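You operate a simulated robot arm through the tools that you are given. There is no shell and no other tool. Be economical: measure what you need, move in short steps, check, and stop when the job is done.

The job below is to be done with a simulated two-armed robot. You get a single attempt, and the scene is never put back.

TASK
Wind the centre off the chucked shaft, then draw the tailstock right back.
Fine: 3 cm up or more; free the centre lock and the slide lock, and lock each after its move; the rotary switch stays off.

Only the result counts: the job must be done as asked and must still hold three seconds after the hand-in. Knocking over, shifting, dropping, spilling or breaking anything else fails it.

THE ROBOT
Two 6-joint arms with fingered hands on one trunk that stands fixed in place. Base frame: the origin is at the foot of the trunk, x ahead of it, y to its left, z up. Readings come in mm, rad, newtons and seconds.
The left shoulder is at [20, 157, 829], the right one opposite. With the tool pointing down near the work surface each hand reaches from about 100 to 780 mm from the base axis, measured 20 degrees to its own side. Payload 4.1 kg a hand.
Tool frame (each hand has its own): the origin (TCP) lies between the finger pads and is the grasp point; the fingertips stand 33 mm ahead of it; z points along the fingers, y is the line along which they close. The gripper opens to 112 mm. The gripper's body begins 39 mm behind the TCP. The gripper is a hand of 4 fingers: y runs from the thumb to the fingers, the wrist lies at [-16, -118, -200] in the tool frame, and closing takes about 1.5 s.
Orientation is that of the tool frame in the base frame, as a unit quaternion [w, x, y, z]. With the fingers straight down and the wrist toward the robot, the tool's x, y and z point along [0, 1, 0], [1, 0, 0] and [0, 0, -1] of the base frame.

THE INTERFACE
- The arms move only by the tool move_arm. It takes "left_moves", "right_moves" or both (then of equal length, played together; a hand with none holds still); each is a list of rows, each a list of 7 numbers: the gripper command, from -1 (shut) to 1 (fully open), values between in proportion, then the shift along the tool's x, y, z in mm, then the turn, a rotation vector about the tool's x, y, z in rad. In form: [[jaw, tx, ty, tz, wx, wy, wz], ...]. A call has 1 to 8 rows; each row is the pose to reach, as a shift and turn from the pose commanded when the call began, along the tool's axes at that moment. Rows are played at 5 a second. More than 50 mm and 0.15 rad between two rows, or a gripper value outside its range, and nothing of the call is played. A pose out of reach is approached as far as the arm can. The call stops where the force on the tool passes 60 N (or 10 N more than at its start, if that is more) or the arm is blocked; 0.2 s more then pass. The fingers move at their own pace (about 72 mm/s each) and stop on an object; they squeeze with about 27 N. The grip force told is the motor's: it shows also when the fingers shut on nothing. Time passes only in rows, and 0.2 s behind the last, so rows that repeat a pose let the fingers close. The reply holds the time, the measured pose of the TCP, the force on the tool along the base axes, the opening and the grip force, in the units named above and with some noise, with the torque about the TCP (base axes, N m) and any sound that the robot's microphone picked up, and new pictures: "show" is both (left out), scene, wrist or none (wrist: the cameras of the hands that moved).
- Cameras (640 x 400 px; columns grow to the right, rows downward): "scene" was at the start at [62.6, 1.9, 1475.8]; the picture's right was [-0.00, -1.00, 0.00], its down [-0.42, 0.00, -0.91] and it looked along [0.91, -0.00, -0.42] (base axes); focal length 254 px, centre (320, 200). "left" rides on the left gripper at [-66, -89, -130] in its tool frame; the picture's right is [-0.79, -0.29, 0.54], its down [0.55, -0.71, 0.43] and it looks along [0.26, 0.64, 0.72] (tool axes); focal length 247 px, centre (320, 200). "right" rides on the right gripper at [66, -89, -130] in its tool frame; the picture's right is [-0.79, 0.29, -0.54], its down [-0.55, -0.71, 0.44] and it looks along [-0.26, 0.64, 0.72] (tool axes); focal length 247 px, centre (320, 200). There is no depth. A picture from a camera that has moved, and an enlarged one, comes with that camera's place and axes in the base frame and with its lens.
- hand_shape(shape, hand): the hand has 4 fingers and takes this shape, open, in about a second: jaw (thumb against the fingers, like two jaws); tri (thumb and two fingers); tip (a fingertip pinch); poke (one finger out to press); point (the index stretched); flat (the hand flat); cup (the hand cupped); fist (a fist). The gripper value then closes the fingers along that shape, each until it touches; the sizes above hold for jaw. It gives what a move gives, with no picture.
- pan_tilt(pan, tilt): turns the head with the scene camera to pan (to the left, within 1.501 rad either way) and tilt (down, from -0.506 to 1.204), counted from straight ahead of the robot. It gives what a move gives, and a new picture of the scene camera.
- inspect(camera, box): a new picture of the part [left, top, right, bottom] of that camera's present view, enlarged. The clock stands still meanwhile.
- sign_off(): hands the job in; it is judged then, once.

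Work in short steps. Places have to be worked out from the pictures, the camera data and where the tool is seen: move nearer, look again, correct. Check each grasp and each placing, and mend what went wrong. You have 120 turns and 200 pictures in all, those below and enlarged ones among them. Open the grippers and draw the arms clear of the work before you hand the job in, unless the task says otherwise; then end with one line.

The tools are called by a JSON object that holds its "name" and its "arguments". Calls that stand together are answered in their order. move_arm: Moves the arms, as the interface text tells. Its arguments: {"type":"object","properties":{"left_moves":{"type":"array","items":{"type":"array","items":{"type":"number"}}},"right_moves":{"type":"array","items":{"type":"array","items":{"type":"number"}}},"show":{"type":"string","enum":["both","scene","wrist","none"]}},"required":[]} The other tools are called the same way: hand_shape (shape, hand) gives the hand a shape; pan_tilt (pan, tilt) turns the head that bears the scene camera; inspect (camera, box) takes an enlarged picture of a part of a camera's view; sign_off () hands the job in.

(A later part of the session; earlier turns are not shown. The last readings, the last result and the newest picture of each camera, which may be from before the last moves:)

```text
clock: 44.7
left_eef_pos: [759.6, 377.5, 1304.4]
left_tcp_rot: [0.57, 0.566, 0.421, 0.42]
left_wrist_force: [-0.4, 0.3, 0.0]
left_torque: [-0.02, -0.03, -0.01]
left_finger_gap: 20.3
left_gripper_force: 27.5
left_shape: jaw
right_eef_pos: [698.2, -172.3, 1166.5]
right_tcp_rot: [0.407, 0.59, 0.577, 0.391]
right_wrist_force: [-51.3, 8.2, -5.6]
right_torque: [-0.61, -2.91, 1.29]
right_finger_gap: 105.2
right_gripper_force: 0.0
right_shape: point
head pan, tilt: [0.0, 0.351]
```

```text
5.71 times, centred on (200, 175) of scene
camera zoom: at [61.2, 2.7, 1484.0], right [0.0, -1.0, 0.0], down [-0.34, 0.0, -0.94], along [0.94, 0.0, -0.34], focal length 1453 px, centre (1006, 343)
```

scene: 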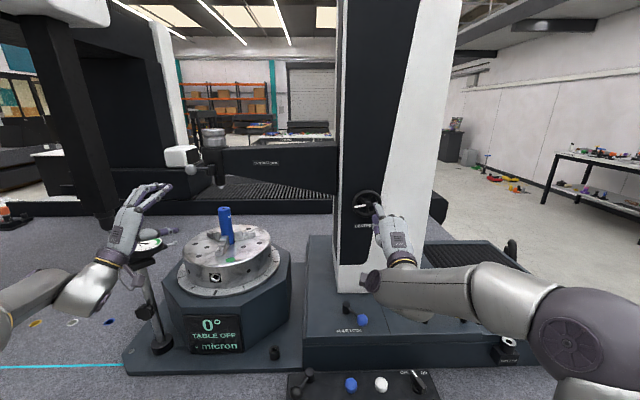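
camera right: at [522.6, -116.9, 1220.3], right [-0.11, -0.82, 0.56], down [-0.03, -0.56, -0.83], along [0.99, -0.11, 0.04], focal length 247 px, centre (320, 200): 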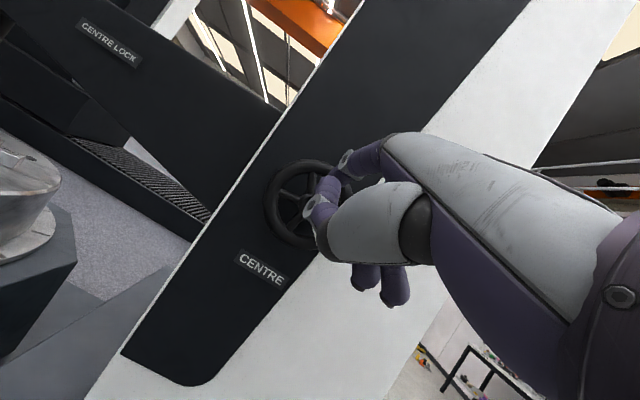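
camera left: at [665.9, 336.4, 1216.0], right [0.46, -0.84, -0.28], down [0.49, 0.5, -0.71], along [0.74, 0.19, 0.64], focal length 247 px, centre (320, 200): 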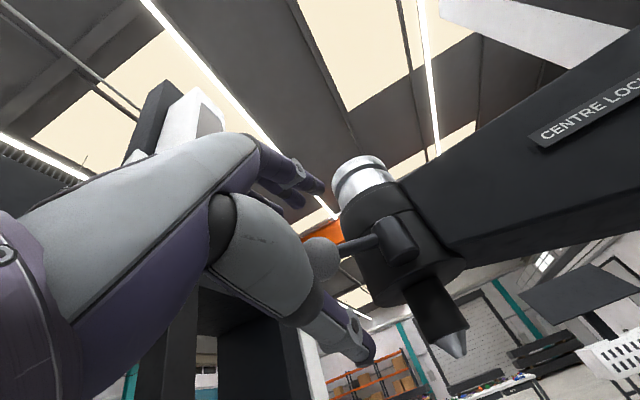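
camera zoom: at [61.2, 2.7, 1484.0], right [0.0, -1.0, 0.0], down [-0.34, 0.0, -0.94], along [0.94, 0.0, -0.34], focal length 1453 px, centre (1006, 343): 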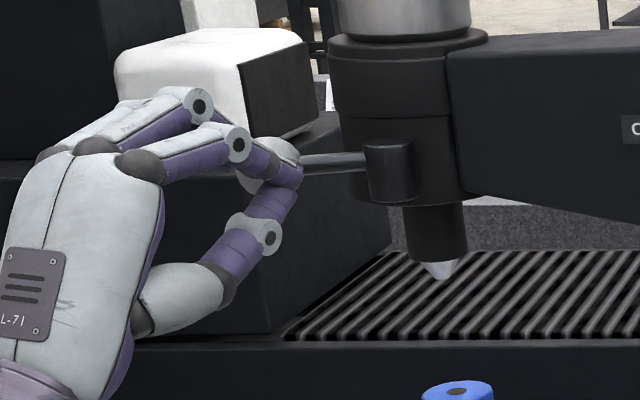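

The grip slipped off the ball's front half and the lever didn't move. The stretched index reaches further, so I back out, take the point shape and tip the hand so the finger lies level. I'll lay it along the ball's left side.

{"name": "move_arm", "arguments": {"left_moves": [[0.5, 0, 0, 0, 0, 0, 0], [1, 0, 0, 0, 0, 0, 0], [1, 0, 0, -5, 0, 0, 0], [1, 0, 0, -40, 0, 0, 0], [1, 10, 0, -80, 0, 0, 0]], "show": "none"}}

{"name": "hand_shape", "arguments": {"hand": "left", "shape": "point"}}

{"name": "move_arm", "arguments": {"left_moves": [[1, 15, -15, 0, 0.1, 0, 0], [1, 30, -30, 0, 0.2, 0, 0], [1, 45, -45, 0, 0.3, 0, 0], [1, 55, -63, 0, 0.38, 0, 0]], "show": "both"}}

{"name": "inspect", "arguments": {"camera": "scene", "box": [130, 140, 250, 220]}}

```text
clock: 45.9
left_eef_pos: [688.3, 410.8, 1303.2]
left_tcp_rot: [0.57, 0.568, 0.42, 0.42]
left_wrist_force: [0.0, -0.2, -0.5]
left_torque: [0.01, -0.01, 0.0]
left_finger_gap: 111.6
left_gripper_force: 0.1
left_shape: jaw
right_eef_pos: [697.6, -171.8, 1166.1]
right_tcp_rot: [0.408, 0.591, 0.576, 0.39]
right_wrist_force: [-49.4, 7.8, -4.5]
right_torque: [-0.58, -2.82, 1.24]
right_finger_gap: 105.8
right_gripper_force: 0.0
right_shape: point
head pan, tilt: [0.0, 0.351]
```

```text
clock: 46.8
left_eef_pos: [689.9, 410.2, 1304.0]
left_tcp_rot: [0.57, 0.569, 0.419, 0.419]
left_wrist_force: [0.5, 0.2, -0.6]
left_torque: [0.01, 0.0, 0.02]
left_finger_gap: 0.0
left_gripper_force: 0.1
left_shape: point
right_eef_pos: [697.5, -170.8, 1166.1]
right_tcp_rot: [0.408, 0.59, 0.576, 0.391]
right_wrist_force: [-49.6, 9.0, -5.9]
right_torque: [-0.63, -2.79, 1.25]
right_finger_gap: 105.6
right_gripper_force: 0.0
right_shape: point
head pan, tilt: [0.0, 0.351]
```

```text
clock: 47.8
left_eef_pos: [704.8, 462.6, 1240.6]
left_tcp_rot: [0.453, 0.666, 0.492, 0.331]
left_wrist_force: [-1.2, 0.5, -0.4]
left_torque: [-0.01, -0.03, 0.0]
left_finger_gap: 0.0
left_gripper_force: 0.0
left_shape: point
right_eef_pos: [698.8, -173.0, 1166.1]
right_tcp_rot: [0.407, 0.59, 0.577, 0.392]
right_wrist_force: [-49.9, 8.2, -5.3]
right_torque: [-0.59, -2.82, 1.26]
right_finger_gap: 105.6
right_gripper_force: 0.1
right_shape: point
head pan, tilt: [0.0, 0.351]
camera left: at [538.0, 444.2, 1207.3], right [0.14, -0.88, -0.46], down [0.3, 0.48, -0.82], along [0.94, -0.02, 0.33], focal length 247 px, centre (320, 200)
```

scene: 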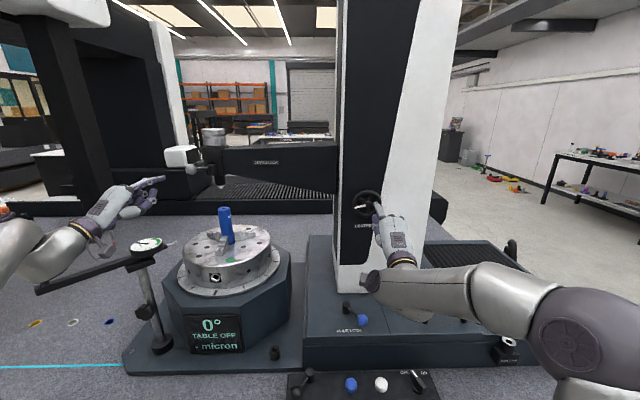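
left: 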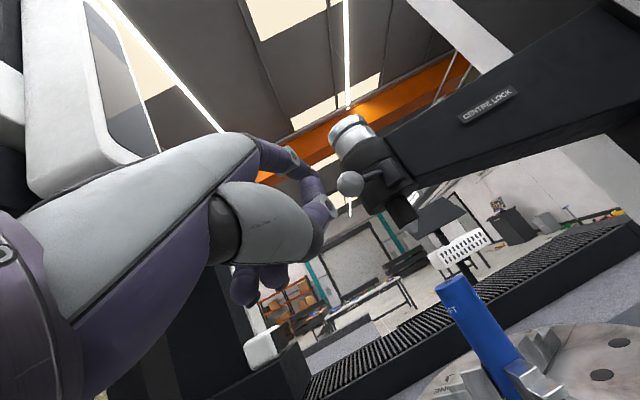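

```text
5.00 times, centred on (190, 180) of scene
camera zoom: at [61.3, 2.6, 1484.0], right [0.0, -1.0, 0.0], down [-0.34, 0.0, -0.94], along [0.94, 0.0, -0.34], focal length 1272 px, centre (970, 300)
```

zoom: 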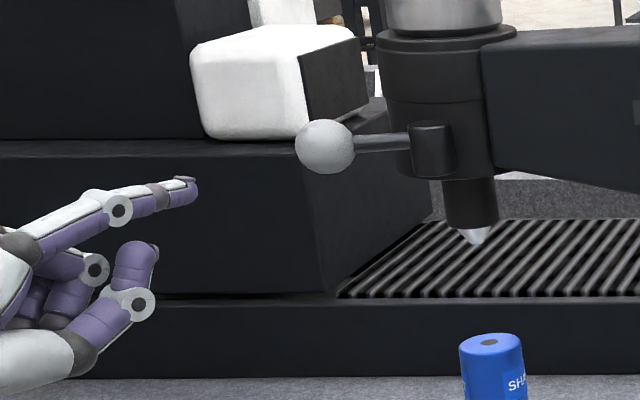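

The fingertip is at about (766, 446, 1299). I run it forward along the left side of the ball.

{"name": "move_arm", "arguments": {"left_moves": [[1, 6, 12, 21, 0, 0, 0], [1, 12, 24, 43, 0, 0, 0], [1, 13, 32, 63, 0, 0, 0], [1, 14, 40, 83, 0, 0, 0], [1, 14, 40, 83, 0, 0, 0]], "show": "wrist"}}

{"name": "inspect", "arguments": {"camera": "scene", "box": [150, 140, 250, 210]}}

```text
clock: 49.0
left_eef_pos: [769.3, 436.8, 1237.9]
left_tcp_rot: [0.452, 0.664, 0.493, 0.334]
left_wrist_force: [-4.5, 2.4, -0.5]
left_torque: [-0.13, -0.27, -0.02]
left_finger_gap: 0.0
left_gripper_force: 0.1
left_shape: point
left hand out of reach, approached as far as the arm can: row 2, 3, 4, 5
right_eef_pos: [697.8, -171.9, 1165.9]
right_tcp_rot: [0.408, 0.591, 0.576, 0.391]
right_wrist_force: [-48.0, 6.6, -6.0]
right_torque: [-0.5, -2.69, 1.17]
right_finger_gap: 105.6
right_gripper_force: 0.0
right_shape: point
head pan, tilt: [0.0, 0.351]
camera left: at [602.5, 418.3, 1204.2], right [0.15, -0.87, -0.46], down [0.3, 0.48, -0.82], along [0.94, -0.02, 0.33], focal length 247 px, centre (320, 200)
```

left: 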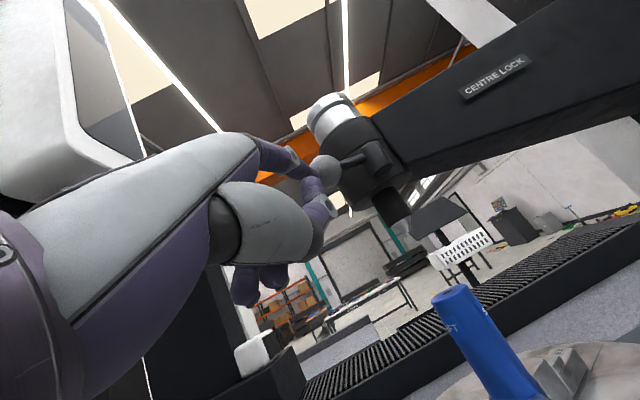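

```text
5.71 times, centred on (200, 175) of scene
camera zoom: at [61.2, 2.7, 1484.0], right [0.0, -1.0, 0.0], down [-0.34, 0.0, -0.94], along [0.94, 0.0, -0.34], focal length 1453 px, centre (1006, 343)
```

zoom: 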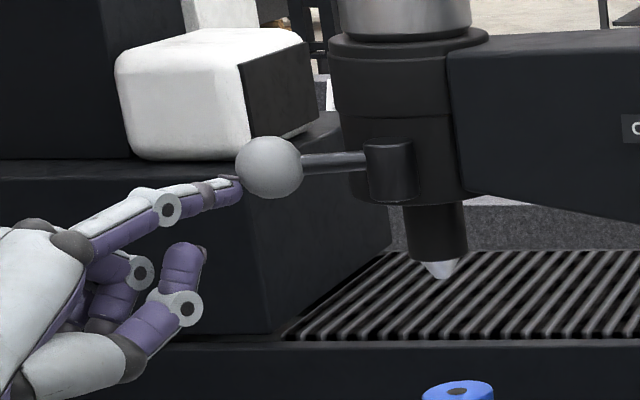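

The wrist reach is about 724 mm, and yawing the hand straight ahead gains some 40 mm. I back off and raise the index over the top of the ball. Next I extend it past and curl it down behind to hook the ball.

{"name": "move_arm", "arguments": {"left_moves": [[1, 2, -10, -25, 0, 0, 0], [1, -1, 19.8, -47, 0, 0.09, -0.037], [1, -20, 25.8, -43, 0, 0.18, -0.074], [1, -39, 29.7, -38, 0, 0.279, -0.111], [1, -48, 34.8, -20, 0, 0.279, -0.111], [1, -42, 39, -1.5, 0, 0.279, -0.111], [1, -34, 47.7, 22.7, 0, 0.279, -0.111]], "show": "wrist"}}

{"name": "inspect", "arguments": {"camera": "scene", "box": [150, 140, 250, 210]}}

```text
clock: 50.6
left_eef_pos: [795.3, 394.0, 1275.5]
left_tcp_rot: [0.397, 0.584, 0.587, 0.396]
left_wrist_force: [0.3, 0.8, 0.4]
left_torque: [0.03, -0.03, -0.02]
left_finger_gap: 0.0
left_gripper_force: 0.1
left_shape: point
right_eef_pos: [697.6, -171.8, 1166.8]
right_tcp_rot: [0.407, 0.591, 0.577, 0.391]
right_wrist_force: [-49.4, 7.1, -5.2]
right_torque: [-0.52, -2.74, 1.16]
right_finger_gap: 105.6
right_gripper_force: 0.0
right_shape: point
head pan, tilt: [0.0, 0.351]
camera left: at [642.3, 327.3, 1240.7], right [0.4, -0.79, -0.46], down [0.14, 0.55, -0.82], along [0.91, 0.26, 0.33], focal length 247 px, centre (320, 200)
```

left: 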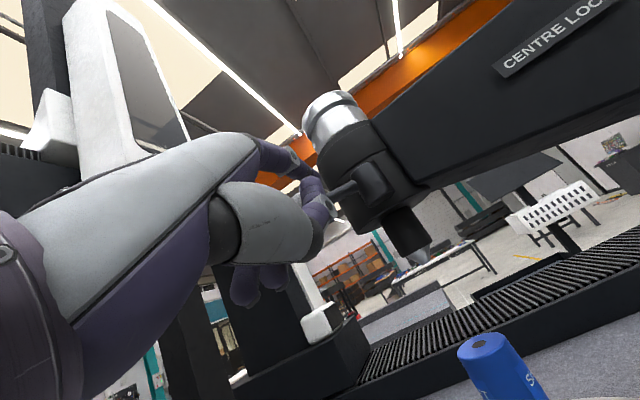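

```text
5.71 times, centred on (200, 175) of scene
camera zoom: at [61.2, 2.8, 1484.0], right [0.0, -1.0, 0.0], down [-0.34, 0.0, -0.94], along [0.94, 0.0, -0.34], focal length 1453 px, centre (1006, 343)
```

zoom: 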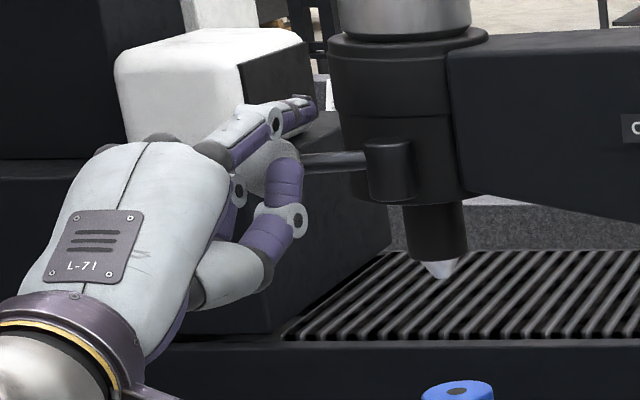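

The index extends over the ball with the thumb below. I curl the fingers to hook behind it.

{"name": "move_arm", "arguments": {"left_moves": [[0, 0, 0, 0, 0, 0, 0], [-1, 0, 0, 0, 0, 0, 0], [-1, 0, 0, 0, 0, 0, 0], [-1, 0, 0, 0, 0, 0, 0], [-1, 0, 0, 0, 0, 0, 0], [-1, 0, 0, 0, 0, 0, 0]], "show": "wrist"}}

{"name": "inspect", "arguments": {"camera": "scene", "box": [150, 140, 250, 210]}}

```text
clock: 52.0
left_eef_pos: [796.3, 394.9, 1273.8]
left_tcp_rot: [0.398, 0.585, 0.585, 0.396]
left_wrist_force: [0.3, -0.2, -0.2]
left_torque: [-0.03, 0.01, 0.0]
left_finger_gap: 0.1
left_gripper_force: 0.1
left_shape: point
right_eef_pos: [697.2, -171.8, 1166.4]
right_tcp_rot: [0.408, 0.59, 0.576, 0.392]
right_wrist_force: [-49.1, 7.2, -4.9]
right_torque: [-0.55, -2.82, 1.2]
right_finger_gap: 105.6
right_gripper_force: 0.0
right_shape: point
head pan, tilt: [0.0, 0.351]
camera left: at [642.2, 327.4, 1240.5], right [0.4, -0.79, -0.46], down [0.14, 0.55, -0.82], along [0.91, 0.26, 0.33], focal length 247 px, centre (320, 200)
```

left: 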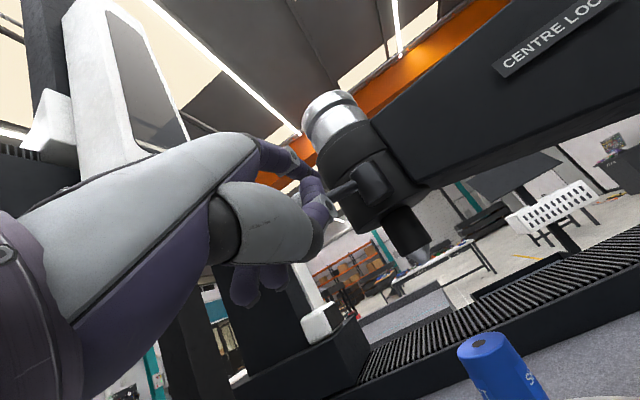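

```text
5.71 times, centred on (200, 175) of scene
camera zoom: at [61.3, 2.6, 1484.0], right [0.0, -1.0, 0.0], down [-0.34, 0.0, -0.94], along [0.94, 0.0, -0.34], focal length 1453 px, centre (1006, 343)
```

zoom: 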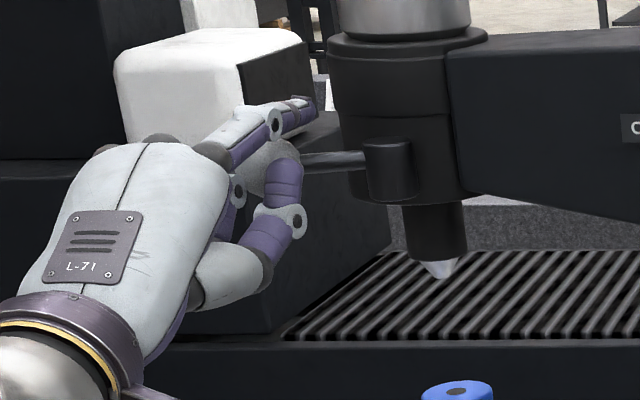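

Closing doesn't bend the index in this shape. I switch to fist so it curls down behind the ball.

{"name": "hand_shape", "arguments": {"hand": "left", "shape": "fist"}}

{"name": "inspect", "arguments": {"camera": "scene", "box": [150, 140, 250, 210]}}

{"name": "inspect", "arguments": {"camera": "left", "box": [220, 80, 420, 280]}}

```text
clock: 52.9
left_eef_pos: [800.2, 383.2, 1273.4]
left_tcp_rot: [0.399, 0.59, 0.582, 0.393]
left_wrist_force: [31.6, -31.4, 13.2]
left_torque: [0.25, 0.03, -0.27]
left_finger_gap: 0.0
left_gripper_force: 0.1
left_shape: fist
right_eef_pos: [699.0, -176.8, 1165.5]
right_tcp_rot: [0.406, 0.593, 0.575, 0.39]
right_wrist_force: [-26.5, -0.1, -6.7]
right_torque: [-0.09, -0.8, 0.41]
right_finger_gap: 105.4
right_gripper_force: 0.1
right_shape: point
head pan, tilt: [0.0, 0.351]
```

```text
5.71 times, centred on (200, 175) of scene
camera zoom: at [63.6, 0.3, 1483.9], right [0.0, -1.0, 0.0], down [-0.34, 0.0, -0.94], along [0.94, 0.0, -0.34], focal length 1453 px, centre (1006, 343)
```

zoom: 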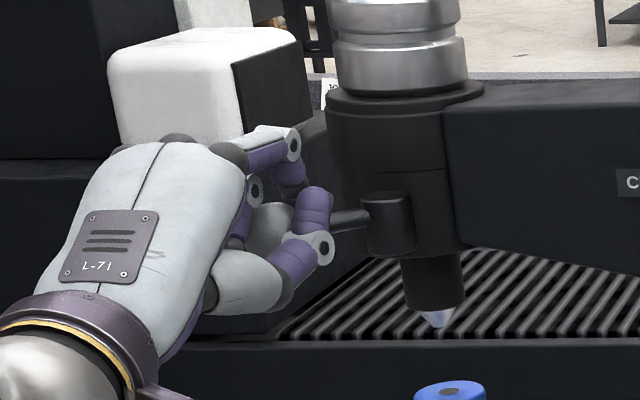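

```text
2.00 times, centred on (320, 180) of left
camera zoom: at [645.1, 318.6, 1239.8], right [0.38, -0.8, -0.47], down [0.15, 0.55, -0.82], along [0.91, 0.24, 0.33], focal length 494 px, centre (320, 240)
```

zoom: 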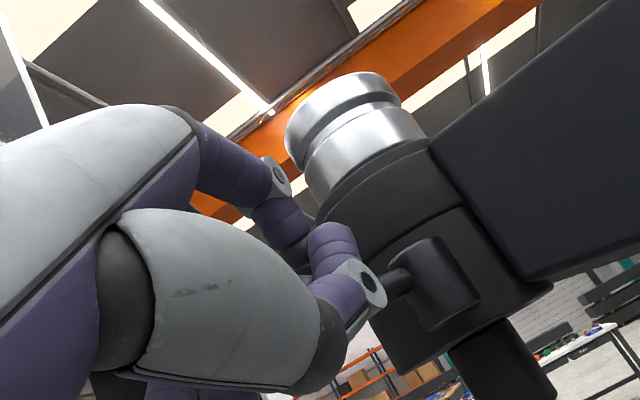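

The fist caught the ball, but it also forced the quill down about 27 mm (it can be back-driven), so I'll wind up again later. With the ball caged I pull the lever part way round.

{"name": "move_arm", "arguments": {"left_moves": [[-1, -1, -3.7, -9.3, 0, 0, 0], [-1, -4, -7.4, -18.6, 0, 0, 0], [-1, -8, -11.1, -27.9, 0, 0, 0], [-1, -16, -14.8, -37.2, 0, 0, 0]], "show": "none"}}

{"name": "inspect", "arguments": {"camera": "scene", "box": [150, 140, 250, 210]}}

```text
clock: 53.3
left_eef_pos: [793.9, 374.7, 1273.3]
left_tcp_rot: [0.404, 0.593, 0.577, 0.39]
left_wrist_force: [35.2, -21.0, 13.4]
left_torque: [0.1, 0.04, 0.07]
left_finger_gap: 0.1
left_gripper_force: 0.0
left_shape: fist
right_eef_pos: [699.3, -174.2, 1164.2]
right_tcp_rot: [0.406, 0.592, 0.576, 0.391]
right_wrist_force: [-25.1, -0.5, -5.9]
right_torque: [-0.03, -0.73, 0.32]
right_finger_gap: 105.6
right_gripper_force: 0.0
right_shape: point
head pan, tilt: [0.0, 0.351]
stopped in row 1 (left hand): the force on the tool passed its limit at 61 N (the readings are from after the stop); the commanded pose is now the measured one
```

```text
5.71 times, centred on (200, 175) of scene
camera zoom: at [63.8, 1.0, 1483.9], right [0.0, -1.0, 0.0], down [-0.34, 0.0, -0.94], along [0.94, 0.0, -0.34], focal length 1453 px, centre (1006, 343)
```

zoom: 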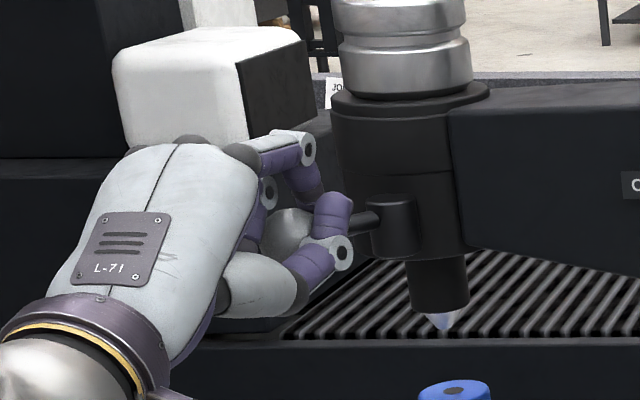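

The lever has started to turn. I go on with smaller steps.

{"name": "move_arm", "arguments": {"left_moves": [[-1, -1.5, -1.1, -2.8, 0, 0, 0], [-1, -3, -2.2, -5.6, 0, 0, 0], [-1, -4.5, -3.3, -8.4, 0, 0, 0], [-1, -6, -4.4, -11.2, 0, 0, 0], [-1, -8, -5.5, -14, 0, 0, 0], [-1, -10, -6.6, -16.7, 0, 0, 0], [-1, -12, -7.8, -19.5, 0, 0, 0]], "show": "none"}}

{"name": "inspect", "arguments": {"camera": "scene", "box": [150, 140, 250, 210]}}

```text
clock: 54.9
left_eef_pos: [769.0, 375.5, 1273.7]
left_tcp_rot: [0.398, 0.588, 0.583, 0.394]
left_wrist_force: [-0.1, 0.4, -0.2]
left_torque: [0.01, -0.02, -0.01]
left_finger_gap: 0.1
left_gripper_force: 0.0
left_shape: fist
right_eef_pos: [699.1, -173.7, 1165.2]
right_tcp_rot: [0.407, 0.592, 0.575, 0.391]
right_wrist_force: [-24.5, -4.7, -4.7]
right_torque: [0.15, -0.81, 0.08]
right_finger_gap: 105.6
right_gripper_force: 0.1
right_shape: point
head pan, tilt: [0.0, 0.351]
```

```text
5.71 times, centred on (200, 175) of scene
camera zoom: at [62.5, 2.3, 1483.9], right [0.0, -1.0, 0.0], down [-0.34, 0.0, -0.94], along [0.94, 0.0, -0.34], focal length 1453 px, centre (1006, 343)
```

zoom: 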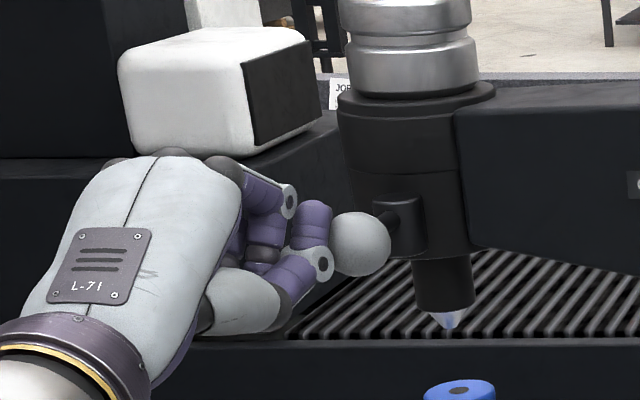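

The lever snapped round to point at the robot again, about where it started, and the centre is still some 38 mm up. I nudge the ball gently to the right to confirm it is at its locked stop.

{"name": "move_arm", "arguments": {"left_moves": [[-1, -3, 0, 0, 0, 0, 0], [-1, -6, 0, 0, 0, 0, 0], [-1, -9, 0, 0, 0, 0, 0], [-1, -12, 0, 0, 0, 0, 0]], "show": "none"}}

{"name": "inspect", "arguments": {"camera": "scene", "box": [150, 140, 250, 210]}}

```text
clock: 55.9
left_eef_pos: [769.8, 359.4, 1275.1]
left_tcp_rot: [0.401, 0.589, 0.58, 0.394]
left_wrist_force: [-15.7, 4.1, 6.5]
left_torque: [-0.2, -0.1, -0.28]
left_finger_gap: 0.0
left_gripper_force: 0.1
left_shape: fist
right_eef_pos: [697.9, -172.2, 1165.4]
right_tcp_rot: [0.408, 0.591, 0.576, 0.39]
right_wrist_force: [-16.3, 0.2, -4.2]
right_torque: [-0.09, -0.48, 0.22]
right_finger_gap: 105.6
right_gripper_force: 0.1
right_shape: point
head pan, tilt: [0.0, 0.351]
```

```text
5.71 times, centred on (200, 175) of scene
camera zoom: at [61.8, 2.4, 1484.0], right [0.0, -1.0, 0.0], down [-0.34, 0.0, -0.94], along [0.94, 0.0, -0.34], focal length 1453 px, centre (1006, 343)
```

zoom: 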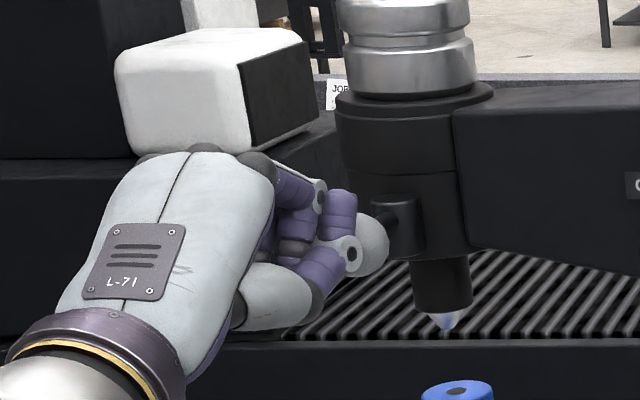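

There is contact, but the ball stayed put. One slightly firmer push to the right will settle it.

{"name": "move_arm", "arguments": {"left_moves": [[-1, -4, 0, 0, 0, 0, 0], [-1, -8, 0, 1, 0, 0, 0], [-1, -11, 0, 1, 0, 0, 0]], "show": "none"}}

{"name": "inspect", "arguments": {"camera": "scene", "box": [150, 140, 250, 210]}}

```text
clock: 56.7
left_eef_pos: [772.9, 348.3, 1272.8]
left_tcp_rot: [0.4, 0.591, 0.581, 0.392]
left_wrist_force: [0.3, 0.3, -0.3]
left_torque: [-0.01, 0.03, -0.03]
left_finger_gap: 0.0
left_gripper_force: 0.0
left_shape: fist
right_eef_pos: [698.3, -172.3, 1166.1]
right_tcp_rot: [0.408, 0.592, 0.576, 0.39]
right_wrist_force: [-25.9, 5.1, -4.9]
right_torque: [-0.24, -1.01, 0.61]
right_finger_gap: 105.8
right_gripper_force: 0.0
right_shape: point
head pan, tilt: [0.0, 0.351]
```

```text
5.71 times, centred on (200, 175) of scene
camera zoom: at [62.4, 2.4, 1484.0], right [0.0, -1.0, 0.0], down [-0.34, 0.0, -0.94], along [0.94, 0.0, -0.34], focal length 1453 px, centre (1006, 343)
```

zoom: 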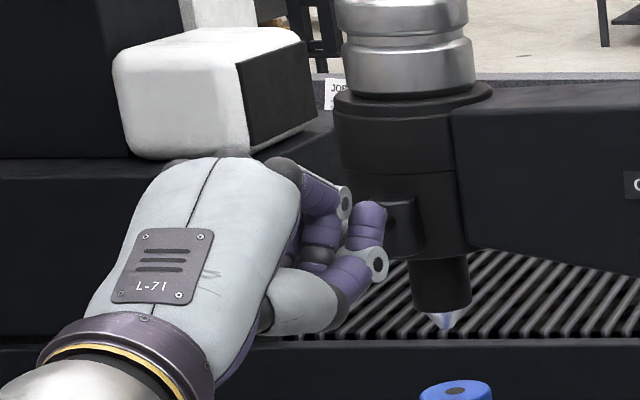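

No force now, and the ball is hidden behind the fist. I draw the left hand straight back to look.

{"name": "move_arm", "arguments": {"left_moves": [[-1, 0, -11, -28, 0, 0, 0], [-1, 10, -22, -56, 0, 0, 0], [-1, 40, -30, -75, 0, 0, 0]], "show": "wrist"}}

{"name": "inspect", "arguments": {"camera": "scene", "box": [150, 140, 250, 210]}}

```text
clock: 57.5
left_eef_pos: [689.0, 391.1, 1273.5]
left_tcp_rot: [0.4, 0.591, 0.58, 0.392]
left_wrist_force: [0.3, -0.7, -0.7]
left_torque: [-0.02, -0.03, -0.01]
left_finger_gap: 0.1
left_gripper_force: 0.1
left_shape: fist
right_eef_pos: [699.0, -173.3, 1165.8]
right_tcp_rot: [0.408, 0.591, 0.575, 0.391]
right_wrist_force: [-28.4, 4.5, -3.3]
right_torque: [-0.21, -1.15, 0.61]
right_finger_gap: 105.6
right_gripper_force: 0.0
right_shape: point
head pan, tilt: [0.0, 0.351]
camera left: at [535.6, 327.1, 1239.4], right [0.38, -0.8, -0.47], down [0.15, 0.55, -0.82], along [0.91, 0.24, 0.33], focal length 247 px, centre (320, 200)
```

left: 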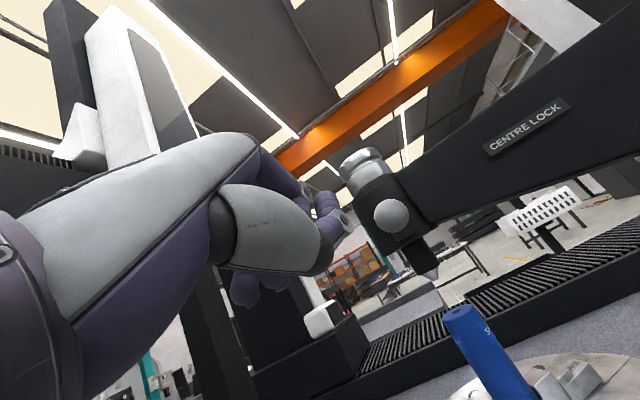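

```text
5.71 times, centred on (200, 175) of scene
camera zoom: at [62.3, 2.3, 1484.0], right [0.0, -1.0, 0.0], down [-0.34, 0.0, -0.94], along [0.94, 0.0, -0.34], focal length 1453 px, centre (1006, 343)
```

zoom: 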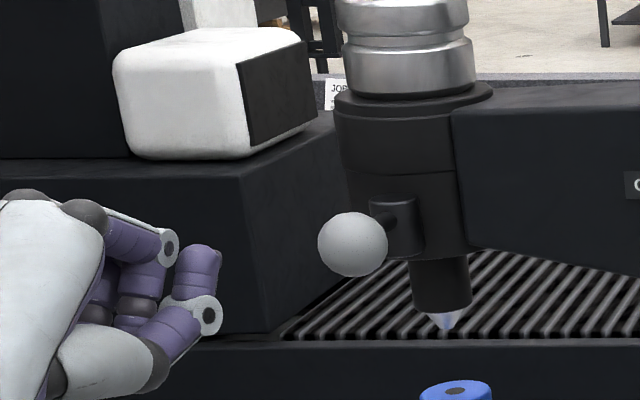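

The ball sits exactly as at the start relative to its boss, so the centre is locked about 36–40 mm up. Now I back the right finger off the wheel and tip that hand downward for the slide lock.

{"name": "move_arm", "arguments": {"right_moves": [[1, -2, -15, -37, 0, 0, 0], [1, -3, -35, -61, 0, 0, 0], [1, -13, -72, -46, 0.14, 0, 0], [1, -22, -107, -26, 0.28, 0, 0], [1, -31, -142, -6, 0.42, 0, 0], [1, -31, -142, -6, 0.56, 0, 0], [1, -31, -142, -6, 0.7, 0, 0], [1, -31, -142, -6, 0.84, 0, 0]], "show": "wrist"}}

{"name": "pan_tilt", "arguments": {"pan": -0.2, "tilt": 0.6}}

```text
clock: 59.3
left_eef_pos: [692.4, 391.8, 1272.5]
left_tcp_rot: [0.4, 0.59, 0.581, 0.392]
left_wrist_force: [0.0, 0.2, -0.5]
left_torque: [-0.01, 0.05, -0.01]
left_finger_gap: 0.1
left_gripper_force: 0.2
left_shape: fist
right_eef_pos: [642.6, -203.8, 1036.8]
right_tcp_rot: [0.133, 0.705, 0.685, 0.123]
right_wrist_force: [0.2, 1.0, -0.7]
right_torque: [0.0, -0.01, -0.05]
right_finger_gap: 105.4
right_gripper_force: 0.1
right_shape: point
head pan, tilt: [0.0, 0.351]
camera right: at [516.1, -132.1, 1126.9], right [0.05, -0.79, 0.61], down [-0.53, -0.54, -0.65], along [0.85, -0.29, -0.44], focal length 247 px, centre (320, 200)
```

right: 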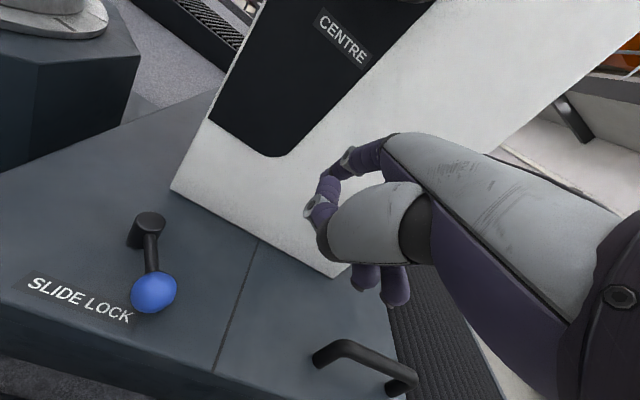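

```text
clock: 60.0
left_eef_pos: [691.7, 391.0, 1272.0]
left_tcp_rot: [0.399, 0.59, 0.581, 0.393]
left_wrist_force: [-0.4, 0.2, 0.4]
left_torque: [0.0, -0.04, 0.0]
left_finger_gap: 0.0
left_gripper_force: 0.0
left_shape: fist
right_eef_pos: [642.2, -203.6, 1035.7]
right_tcp_rot: [0.132, 0.706, 0.685, 0.122]
right_wrist_force: [0.5, -0.8, 0.6]
right_torque: [0.03, -0.03, -0.02]
right_finger_gap: 105.3
right_gripper_force: 0.0
right_shape: point
head pan, tilt: [-0.201, 0.6]
```

scene: 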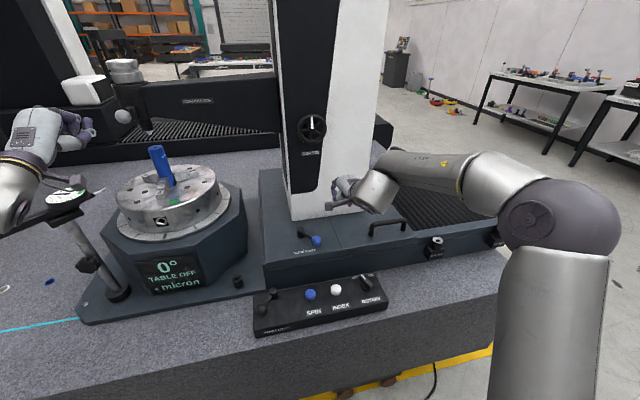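

The slide lock ball is near (676, -123, 862) with its hub near (732, -75). I rotate the right hand so the index points straight down and hold it above and to the right of the ball.

{"name": "move_arm", "arguments": {"right_moves": [[1, 0, 0, 0, 0.14, 0, 0], [1, 0, -8, 0, 0.28, 0, 0], [1, 5, -15, 10, 0.42, 0, 0], [1, 10, -22, 20, 0.56, 0, 0], [1, 15, -30, 30, 0.7, 0, 0], [1, 20, -35, 35, 0.75, 0, 0]], "show": "both"}}

{"name": "inspect", "arguments": {"camera": "scene", "box": [250, 170, 410, 270]}}

```text
clock: 61.5
left_eef_pos: [691.2, 390.1, 1273.6]
left_tcp_rot: [0.4, 0.59, 0.581, 0.392]
left_wrist_force: [-0.7, 0.7, 0.1]
left_torque: [-0.01, 0.01, 0.01]
left_finger_gap: 0.1
left_gripper_force: 0.0
left_shape: fist
right_eef_pos: [621.4, -184.1, 990.7]
right_tcp_rot: [-0.137, 0.705, 0.682, -0.138]
right_wrist_force: [-0.2, 0.0, 1.1]
right_torque: [0.0, -0.04, 0.02]
right_finger_gap: 105.5
right_gripper_force: 0.1
right_shape: point
head pan, tilt: [-0.201, 0.6]
camera right: at [590.9, -114.6, 1144.5], right [0.45, -0.8, 0.39], down [-0.84, -0.53, -0.13], along [0.31, -0.27, -0.91], focal length 247 px, centre (320, 200)
```

scene: 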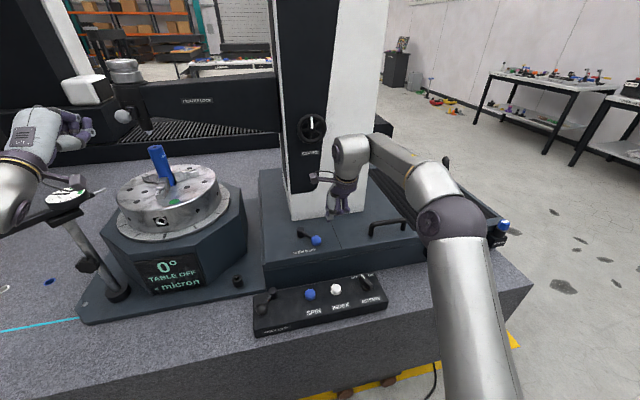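
right: 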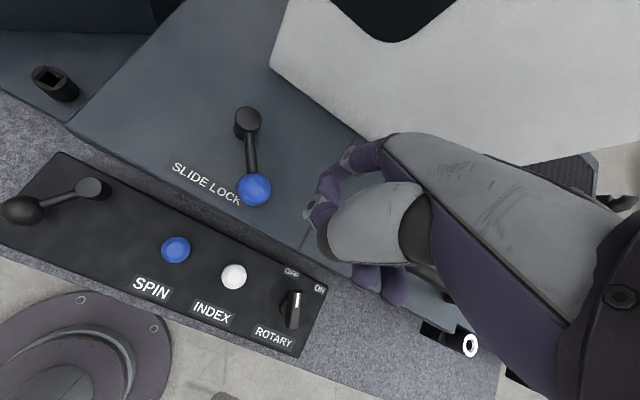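

```text
4.00 times, centred on (330, 220) of scene
camera zoom: at [56.9, -15.4, 1461.1], right [-0.2, -0.98, 0.0], down [-0.55, 0.11, -0.83], along [0.81, -0.16, -0.56], focal length 1017 px, centre (280, 120)
```

zoom: 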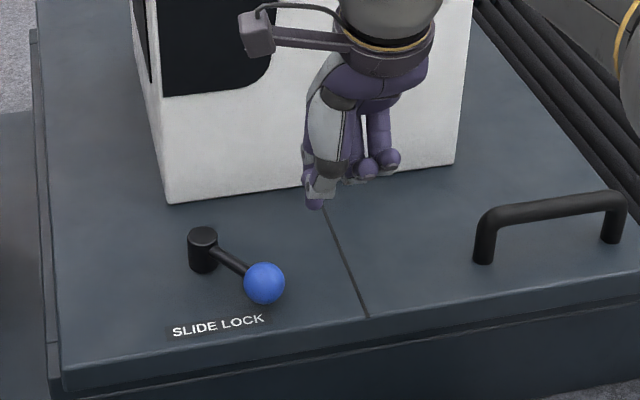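

All the views now agree on the ball at (645, -121, 897) and the hub at (702, -80, 902). I lower the index to the right of the ball first, clear of it.

{"name": "move_arm", "arguments": {"right_moves": [[1, 5, -3, 15, 0, 0, 0], [1, 10, -6, 30, 0, 0, 0], [1, 10.6, -6, 42, 0, 0, 0]], "show": "wrist"}}

{"name": "inspect", "arguments": {"camera": "scene", "box": [280, 190, 380, 260]}}

```text
clock: 62.2
left_eef_pos: [690.7, 391.4, 1272.5]
left_tcp_rot: [0.4, 0.591, 0.58, 0.392]
left_wrist_force: [0.7, -0.1, -0.8]
left_torque: [0.02, 0.01, 0.01]
left_finger_gap: 0.2
left_gripper_force: 0.0
left_shape: fist
right_eef_pos: [600.9, -172.3, 955.2]
right_tcp_rot: [-0.137, 0.705, 0.682, -0.138]
right_wrist_force: [-0.1, -0.3, -0.4]
right_torque: [0.01, 0.01, -0.02]
right_finger_gap: 105.6
right_gripper_force: 0.0
right_shape: point
head pan, tilt: [-0.201, 0.6]
camera right: at [570.7, -103.7, 1109.2], right [0.44, -0.8, 0.39], down [-0.84, -0.53, -0.13], along [0.31, -0.27, -0.91], focal length 247 px, centre (320, 200)
```

right: 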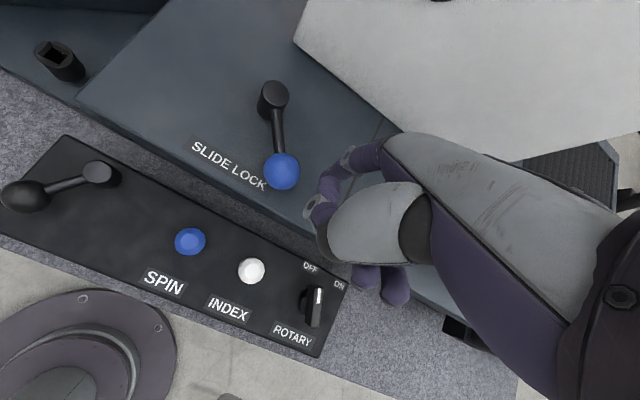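

```text
5.71 times, centred on (330, 225) of scene
camera zoom: at [57.1, -15.3, 1461.1], right [-0.2, -0.98, 0.0], down [-0.55, 0.11, -0.83], along [0.81, -0.16, -0.56], focal length 1453 px, centre (263, 57)
```

zoom: 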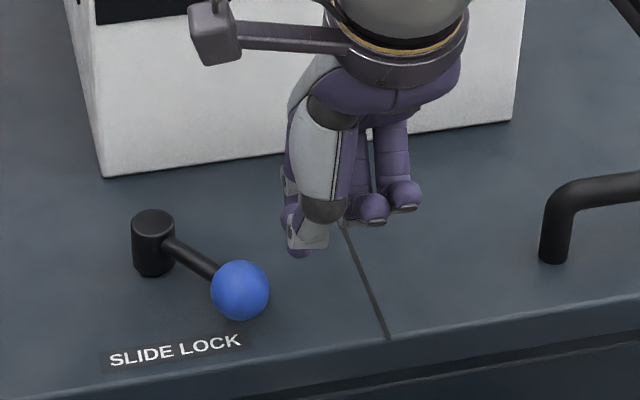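

By my estimate the index tip is at (667, -160, 893), just right of the ball. I sweep it left along the lever's arc to try to free it.

{"name": "move_arm", "arguments": {"right_moves": [[1, 8, -2, 5, 0, 0, 0], [1, 15.8, -5, 7.3, 0, 0, 0], [1, 24, -13, 10.6, 0, 0, 0], [1, 32.3, -21.4, 13.9, 0, 0, 0], [1, 42, -27, 16, 0, 0, 0], [1, 52.9, -32, 18.2, 0, 0, 0]], "show": "wrist"}}

{"name": "inspect", "arguments": {"camera": "scene", "box": [270, 190, 370, 260]}}

```text
clock: 63.6
left_eef_pos: [690.9, 391.6, 1273.0]
left_tcp_rot: [0.4, 0.59, 0.581, 0.393]
left_wrist_force: [-0.2, 0.3, 0.6]
left_torque: [-0.01, 0.0, 0.02]
left_finger_gap: 0.0
left_gripper_force: 0.0
left_shape: fist
right_eef_pos: [566.2, -118.2, 948.6]
right_tcp_rot: [-0.137, 0.705, 0.682, -0.138]
right_wrist_force: [-0.5, -0.4, 0.1]
right_torque: [-0.01, -0.01, -0.03]
right_finger_gap: 0.0
right_gripper_force: 0.0
right_shape: point
head pan, tilt: [-0.201, 0.6]
camera right: at [536.3, -49.2, 1102.5], right [0.44, -0.8, 0.39], down [-0.84, -0.53, -0.13], along [0.31, -0.27, -0.91], focal length 247 px, centre (320, 200)
```

right: 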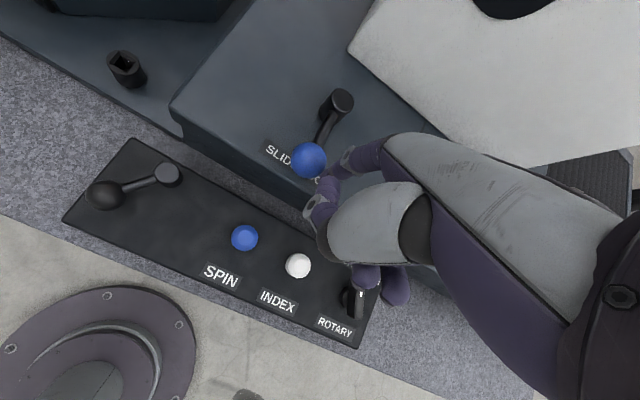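

```text
5.71 times, centred on (320, 225) of scene
camera zoom: at [57.2, -15.4, 1461.1], right [-0.2, -0.98, 0.0], down [-0.55, 0.11, -0.83], along [0.81, -0.16, -0.56], focal length 1453 px, centre (320, 57)
```

zoom: 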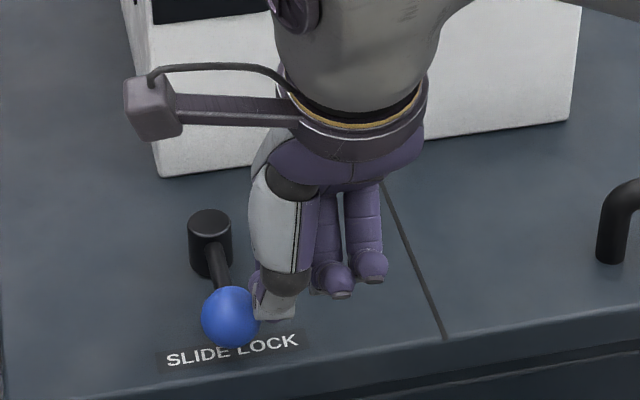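

The slide lock lever is swinging left freely. I continue along the arc.

{"name": "move_arm", "arguments": {"right_moves": [[1, 13, -3, 1, 0, 0, 0], [1, 26, -5.5, 2, 0, 0, 0], [1, 38, -4.5, 1.5, 0, 0, 0], [1, 51, -2.5, 0.6, 0, 0, 0], [1, 60, 2, -1, 0, 0, 0], [1, 68, 6, -2.7, 0, 0, 0]], "show": "none"}}

{"name": "inspect", "arguments": {"camera": "scene", "box": [250, 190, 350, 260]}}

```text
clock: 65.0
left_eef_pos: [691.3, 391.1, 1273.2]
left_tcp_rot: [0.4, 0.59, 0.581, 0.393]
left_wrist_force: [0.5, -0.2, -0.3]
left_torque: [-0.03, -0.02, 0.01]
left_finger_gap: 0.3
left_gripper_force: 0.1
left_shape: fist
right_eef_pos: [573.6, -50.5, 947.2]
right_tcp_rot: [-0.137, 0.705, 0.682, -0.138]
right_wrist_force: [-4.7, -2.4, 1.6]
right_torque: [-0.09, 0.14, -0.14]
right_finger_gap: 105.6
right_gripper_force: 0.0
right_shape: point
head pan, tilt: [-0.201, 0.6]
```

```text
5.71 times, centred on (300, 225) of scene
camera zoom: at [56.8, -15.5, 1461.1], right [-0.2, -0.98, 0.0], down [-0.55, 0.11, -0.83], along [0.81, -0.16, -0.56], focal length 1453 px, centre (434, 57)
```

zoom: 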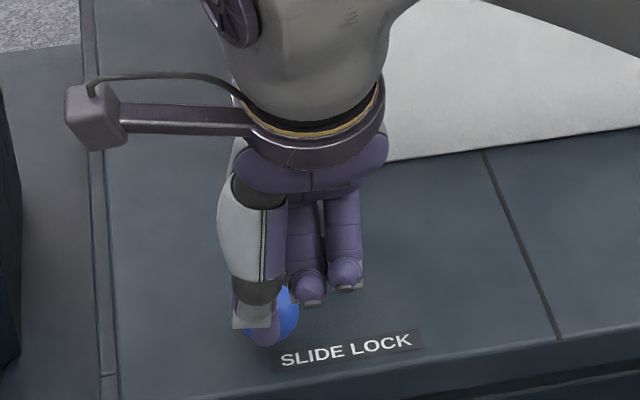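

The finger slipped past the ball, so I raise it to see where the lever is.

{"name": "move_arm", "arguments": {"right_moves": [[1, -5, -11, -20, 0, 0, 0], [1, -30, -20, -48, 0, 0, 0], [1, -75, -23, -55, 0, 0, 0]], "show": "wrist"}}

{"name": "inspect", "arguments": {"camera": "scene", "box": [250, 190, 350, 260]}}

```text
clock: 65.8
left_eef_pos: [692.7, 392.4, 1273.0]
left_tcp_rot: [0.401, 0.591, 0.581, 0.392]
left_wrist_force: [-0.5, 0.5, -0.6]
left_torque: [-0.02, -0.02, -0.03]
left_finger_gap: 0.0
left_gripper_force: 0.0
left_shape: fist
right_eef_pos: [571.6, -126.5, 1008.6]
right_tcp_rot: [-0.137, 0.705, 0.682, -0.137]
right_wrist_force: [-0.4, -0.3, 0.1]
right_torque: [-0.03, -0.03, 0.02]
right_finger_gap: 105.2
right_gripper_force: 0.0
right_shape: point
head pan, tilt: [-0.201, 0.6]
camera right: at [542.4, -57.4, 1163.7], right [0.44, -0.8, 0.39], down [-0.84, -0.53, -0.13], along [0.31, -0.27, -0.91], focal length 247 px, centre (320, 200)
```

right: 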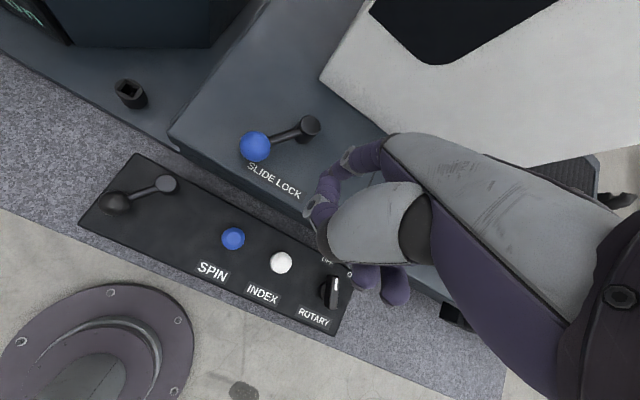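

```text
5.71 times, centred on (300, 225) of scene
camera zoom: at [57.3, -14.9, 1461.1], right [-0.2, -0.98, 0.0], down [-0.55, 0.11, -0.83], along [0.81, -0.16, -0.56], focal length 1453 px, centre (434, 57)
```

zoom: 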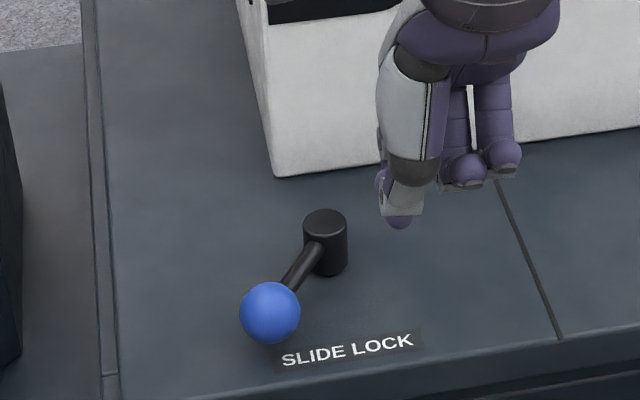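

The lever has turned about 72°. I lower the finger beside its stem, where it can't slip off, and push on to the stop.

{"name": "move_arm", "arguments": {"right_moves": [[1, 35, 16, 8, 0, 0, 0], [1, 35, 36, 46, 0, 0, 0], [1, 51, 42, 44, 0, 0, 0], [1, 61, 47.5, 41.6, 0, 0, 0], [1, 71.6, 52.8, 39.3, 0, 0, 0], [1, 80, 60, 36.3, 0, 0, 0]], "show": "none"}}

{"name": "inspect", "arguments": {"camera": "scene", "box": [250, 190, 350, 260]}}

```text
clock: 67.2
left_eef_pos: [692.6, 391.2, 1273.7]
left_tcp_rot: [0.401, 0.59, 0.58, 0.392]
left_wrist_force: [0.3, 0.7, 0.2]
left_torque: [0.01, 0.03, 0.03]
left_finger_gap: 0.1
left_gripper_force: 0.0
left_shape: fist
right_eef_pos: [615.7, -47.5, 950.9]
right_tcp_rot: [-0.137, 0.705, 0.682, -0.137]
right_wrist_force: [0.3, -0.8, -0.6]
right_torque: [0.01, 0.02, 0.03]
right_finger_gap: 105.9
right_gripper_force: 0.0
right_shape: point
head pan, tilt: [-0.201, 0.6]
```

```text
5.71 times, centred on (300, 225) of scene
camera zoom: at [57.0, -15.4, 1461.1], right [-0.2, -0.98, 0.0], down [-0.55, 0.11, -0.83], along [0.81, -0.16, -0.56], focal length 1453 px, centre (434, 57)
```

zoom: 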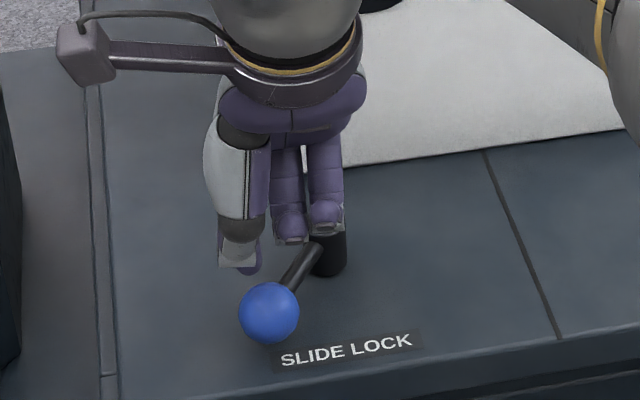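

The tip passed over the stem without touching it, so it was too high. I lift, come back to the right of the ball, go 15 mm lower and push the ball itself.

{"name": "move_arm", "arguments": {"right_moves": [[1, 0, -17, -41, 0, 0, 0], [1, -46, -45, -28, 0, 0, 0], [1, -46.5, -43, 2, 0, 0, 0], [1, -46, -31.7, 29.7, 0, 0, 0], [1, -31, -30, 29, 0, 0, 0], [1, -19, -25, 26.8, 0, 0, 0], [1, -7, -19, 24, 0, 0, 0]], "show": "none"}}

{"name": "inspect", "arguments": {"camera": "scene", "box": [250, 190, 350, 260]}}

```text
refused: row 2 steps farther than a row can; nothing moved
```

```text
5.71 times, centred on (300, 225) of scene
camera zoom: at [57.0, -15.4, 1461.1], right [-0.2, -0.98, 0.0], down [-0.55, 0.11, -0.83], along [0.81, -0.16, -0.56], focal length 1453 px, centre (434, 57)
```

zoom: 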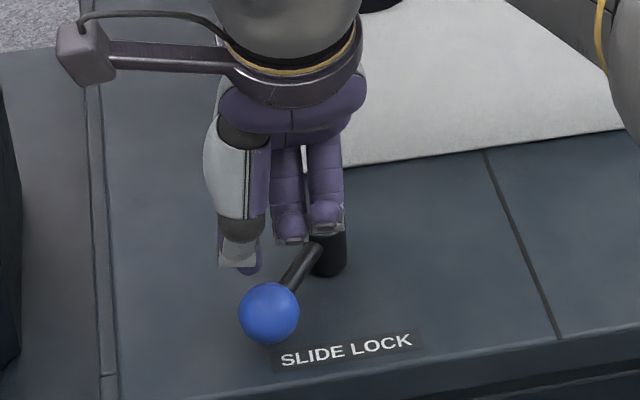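

The second step was too long, so I split it.

{"name": "move_arm", "arguments": {"right_moves": [[1, 0, -17, -41, 0, 0, 0], [1, -24, -36, -34, 0, 0, 0], [1, -46, -50, -20, 0, 0, 0], [1, -46.5, -40, 5, 0, 0, 0], [1, -46, -31.7, 29.7, 0, 0, 0], [1, -31, -30, 29, 0, 0, 0], [1, -19, -25, 26.8, 0, 0, 0], [1, -7, -19, 24, 0, 0, 0]], "show": "none"}}

{"name": "inspect", "arguments": {"camera": "scene", "box": [250, 190, 350, 260]}}

```text
clock: 69.0
left_eef_pos: [690.0, 390.2, 1273.3]
left_tcp_rot: [0.401, 0.591, 0.58, 0.393]
left_wrist_force: [-0.1, -1.2, 1.0]
left_torque: [-0.02, 0.02, 0.05]
left_finger_gap: 0.0
left_gripper_force: 0.1
left_shape: fist
right_eef_pos: [588.9, -72.4, 936.9]
right_tcp_rot: [-0.129, 0.712, 0.675, -0.144]
right_wrist_force: [-5.9, -22.7, 2.8]
right_torque: [-0.88, 0.01, -1.04]
right_finger_gap: 105.6
right_gripper_force: 0.1
right_shape: point
head pan, tilt: [-0.201, 0.6]
stopped in row 8 (right hand): the force on the tool passed its limit at 68 N (the readings are from after the stop); the commanded pose is now the measured one
```

```text
5.71 times, centred on (300, 225) of scene
camera zoom: at [56.7, -16.6, 1461.1], right [-0.2, -0.98, 0.0], down [-0.55, 0.11, -0.83], along [0.81, -0.16, -0.56], focal length 1453 px, centre (434, 57)
```

zoom: 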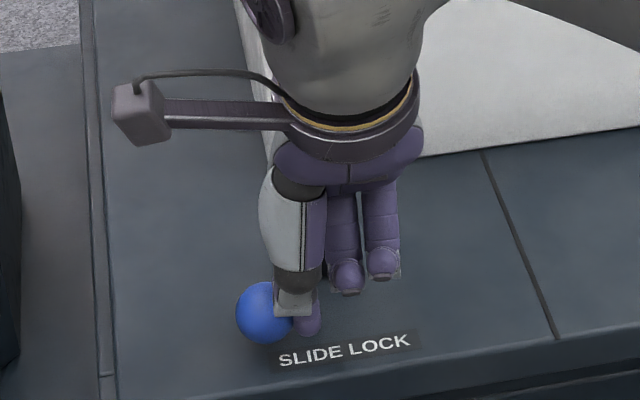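

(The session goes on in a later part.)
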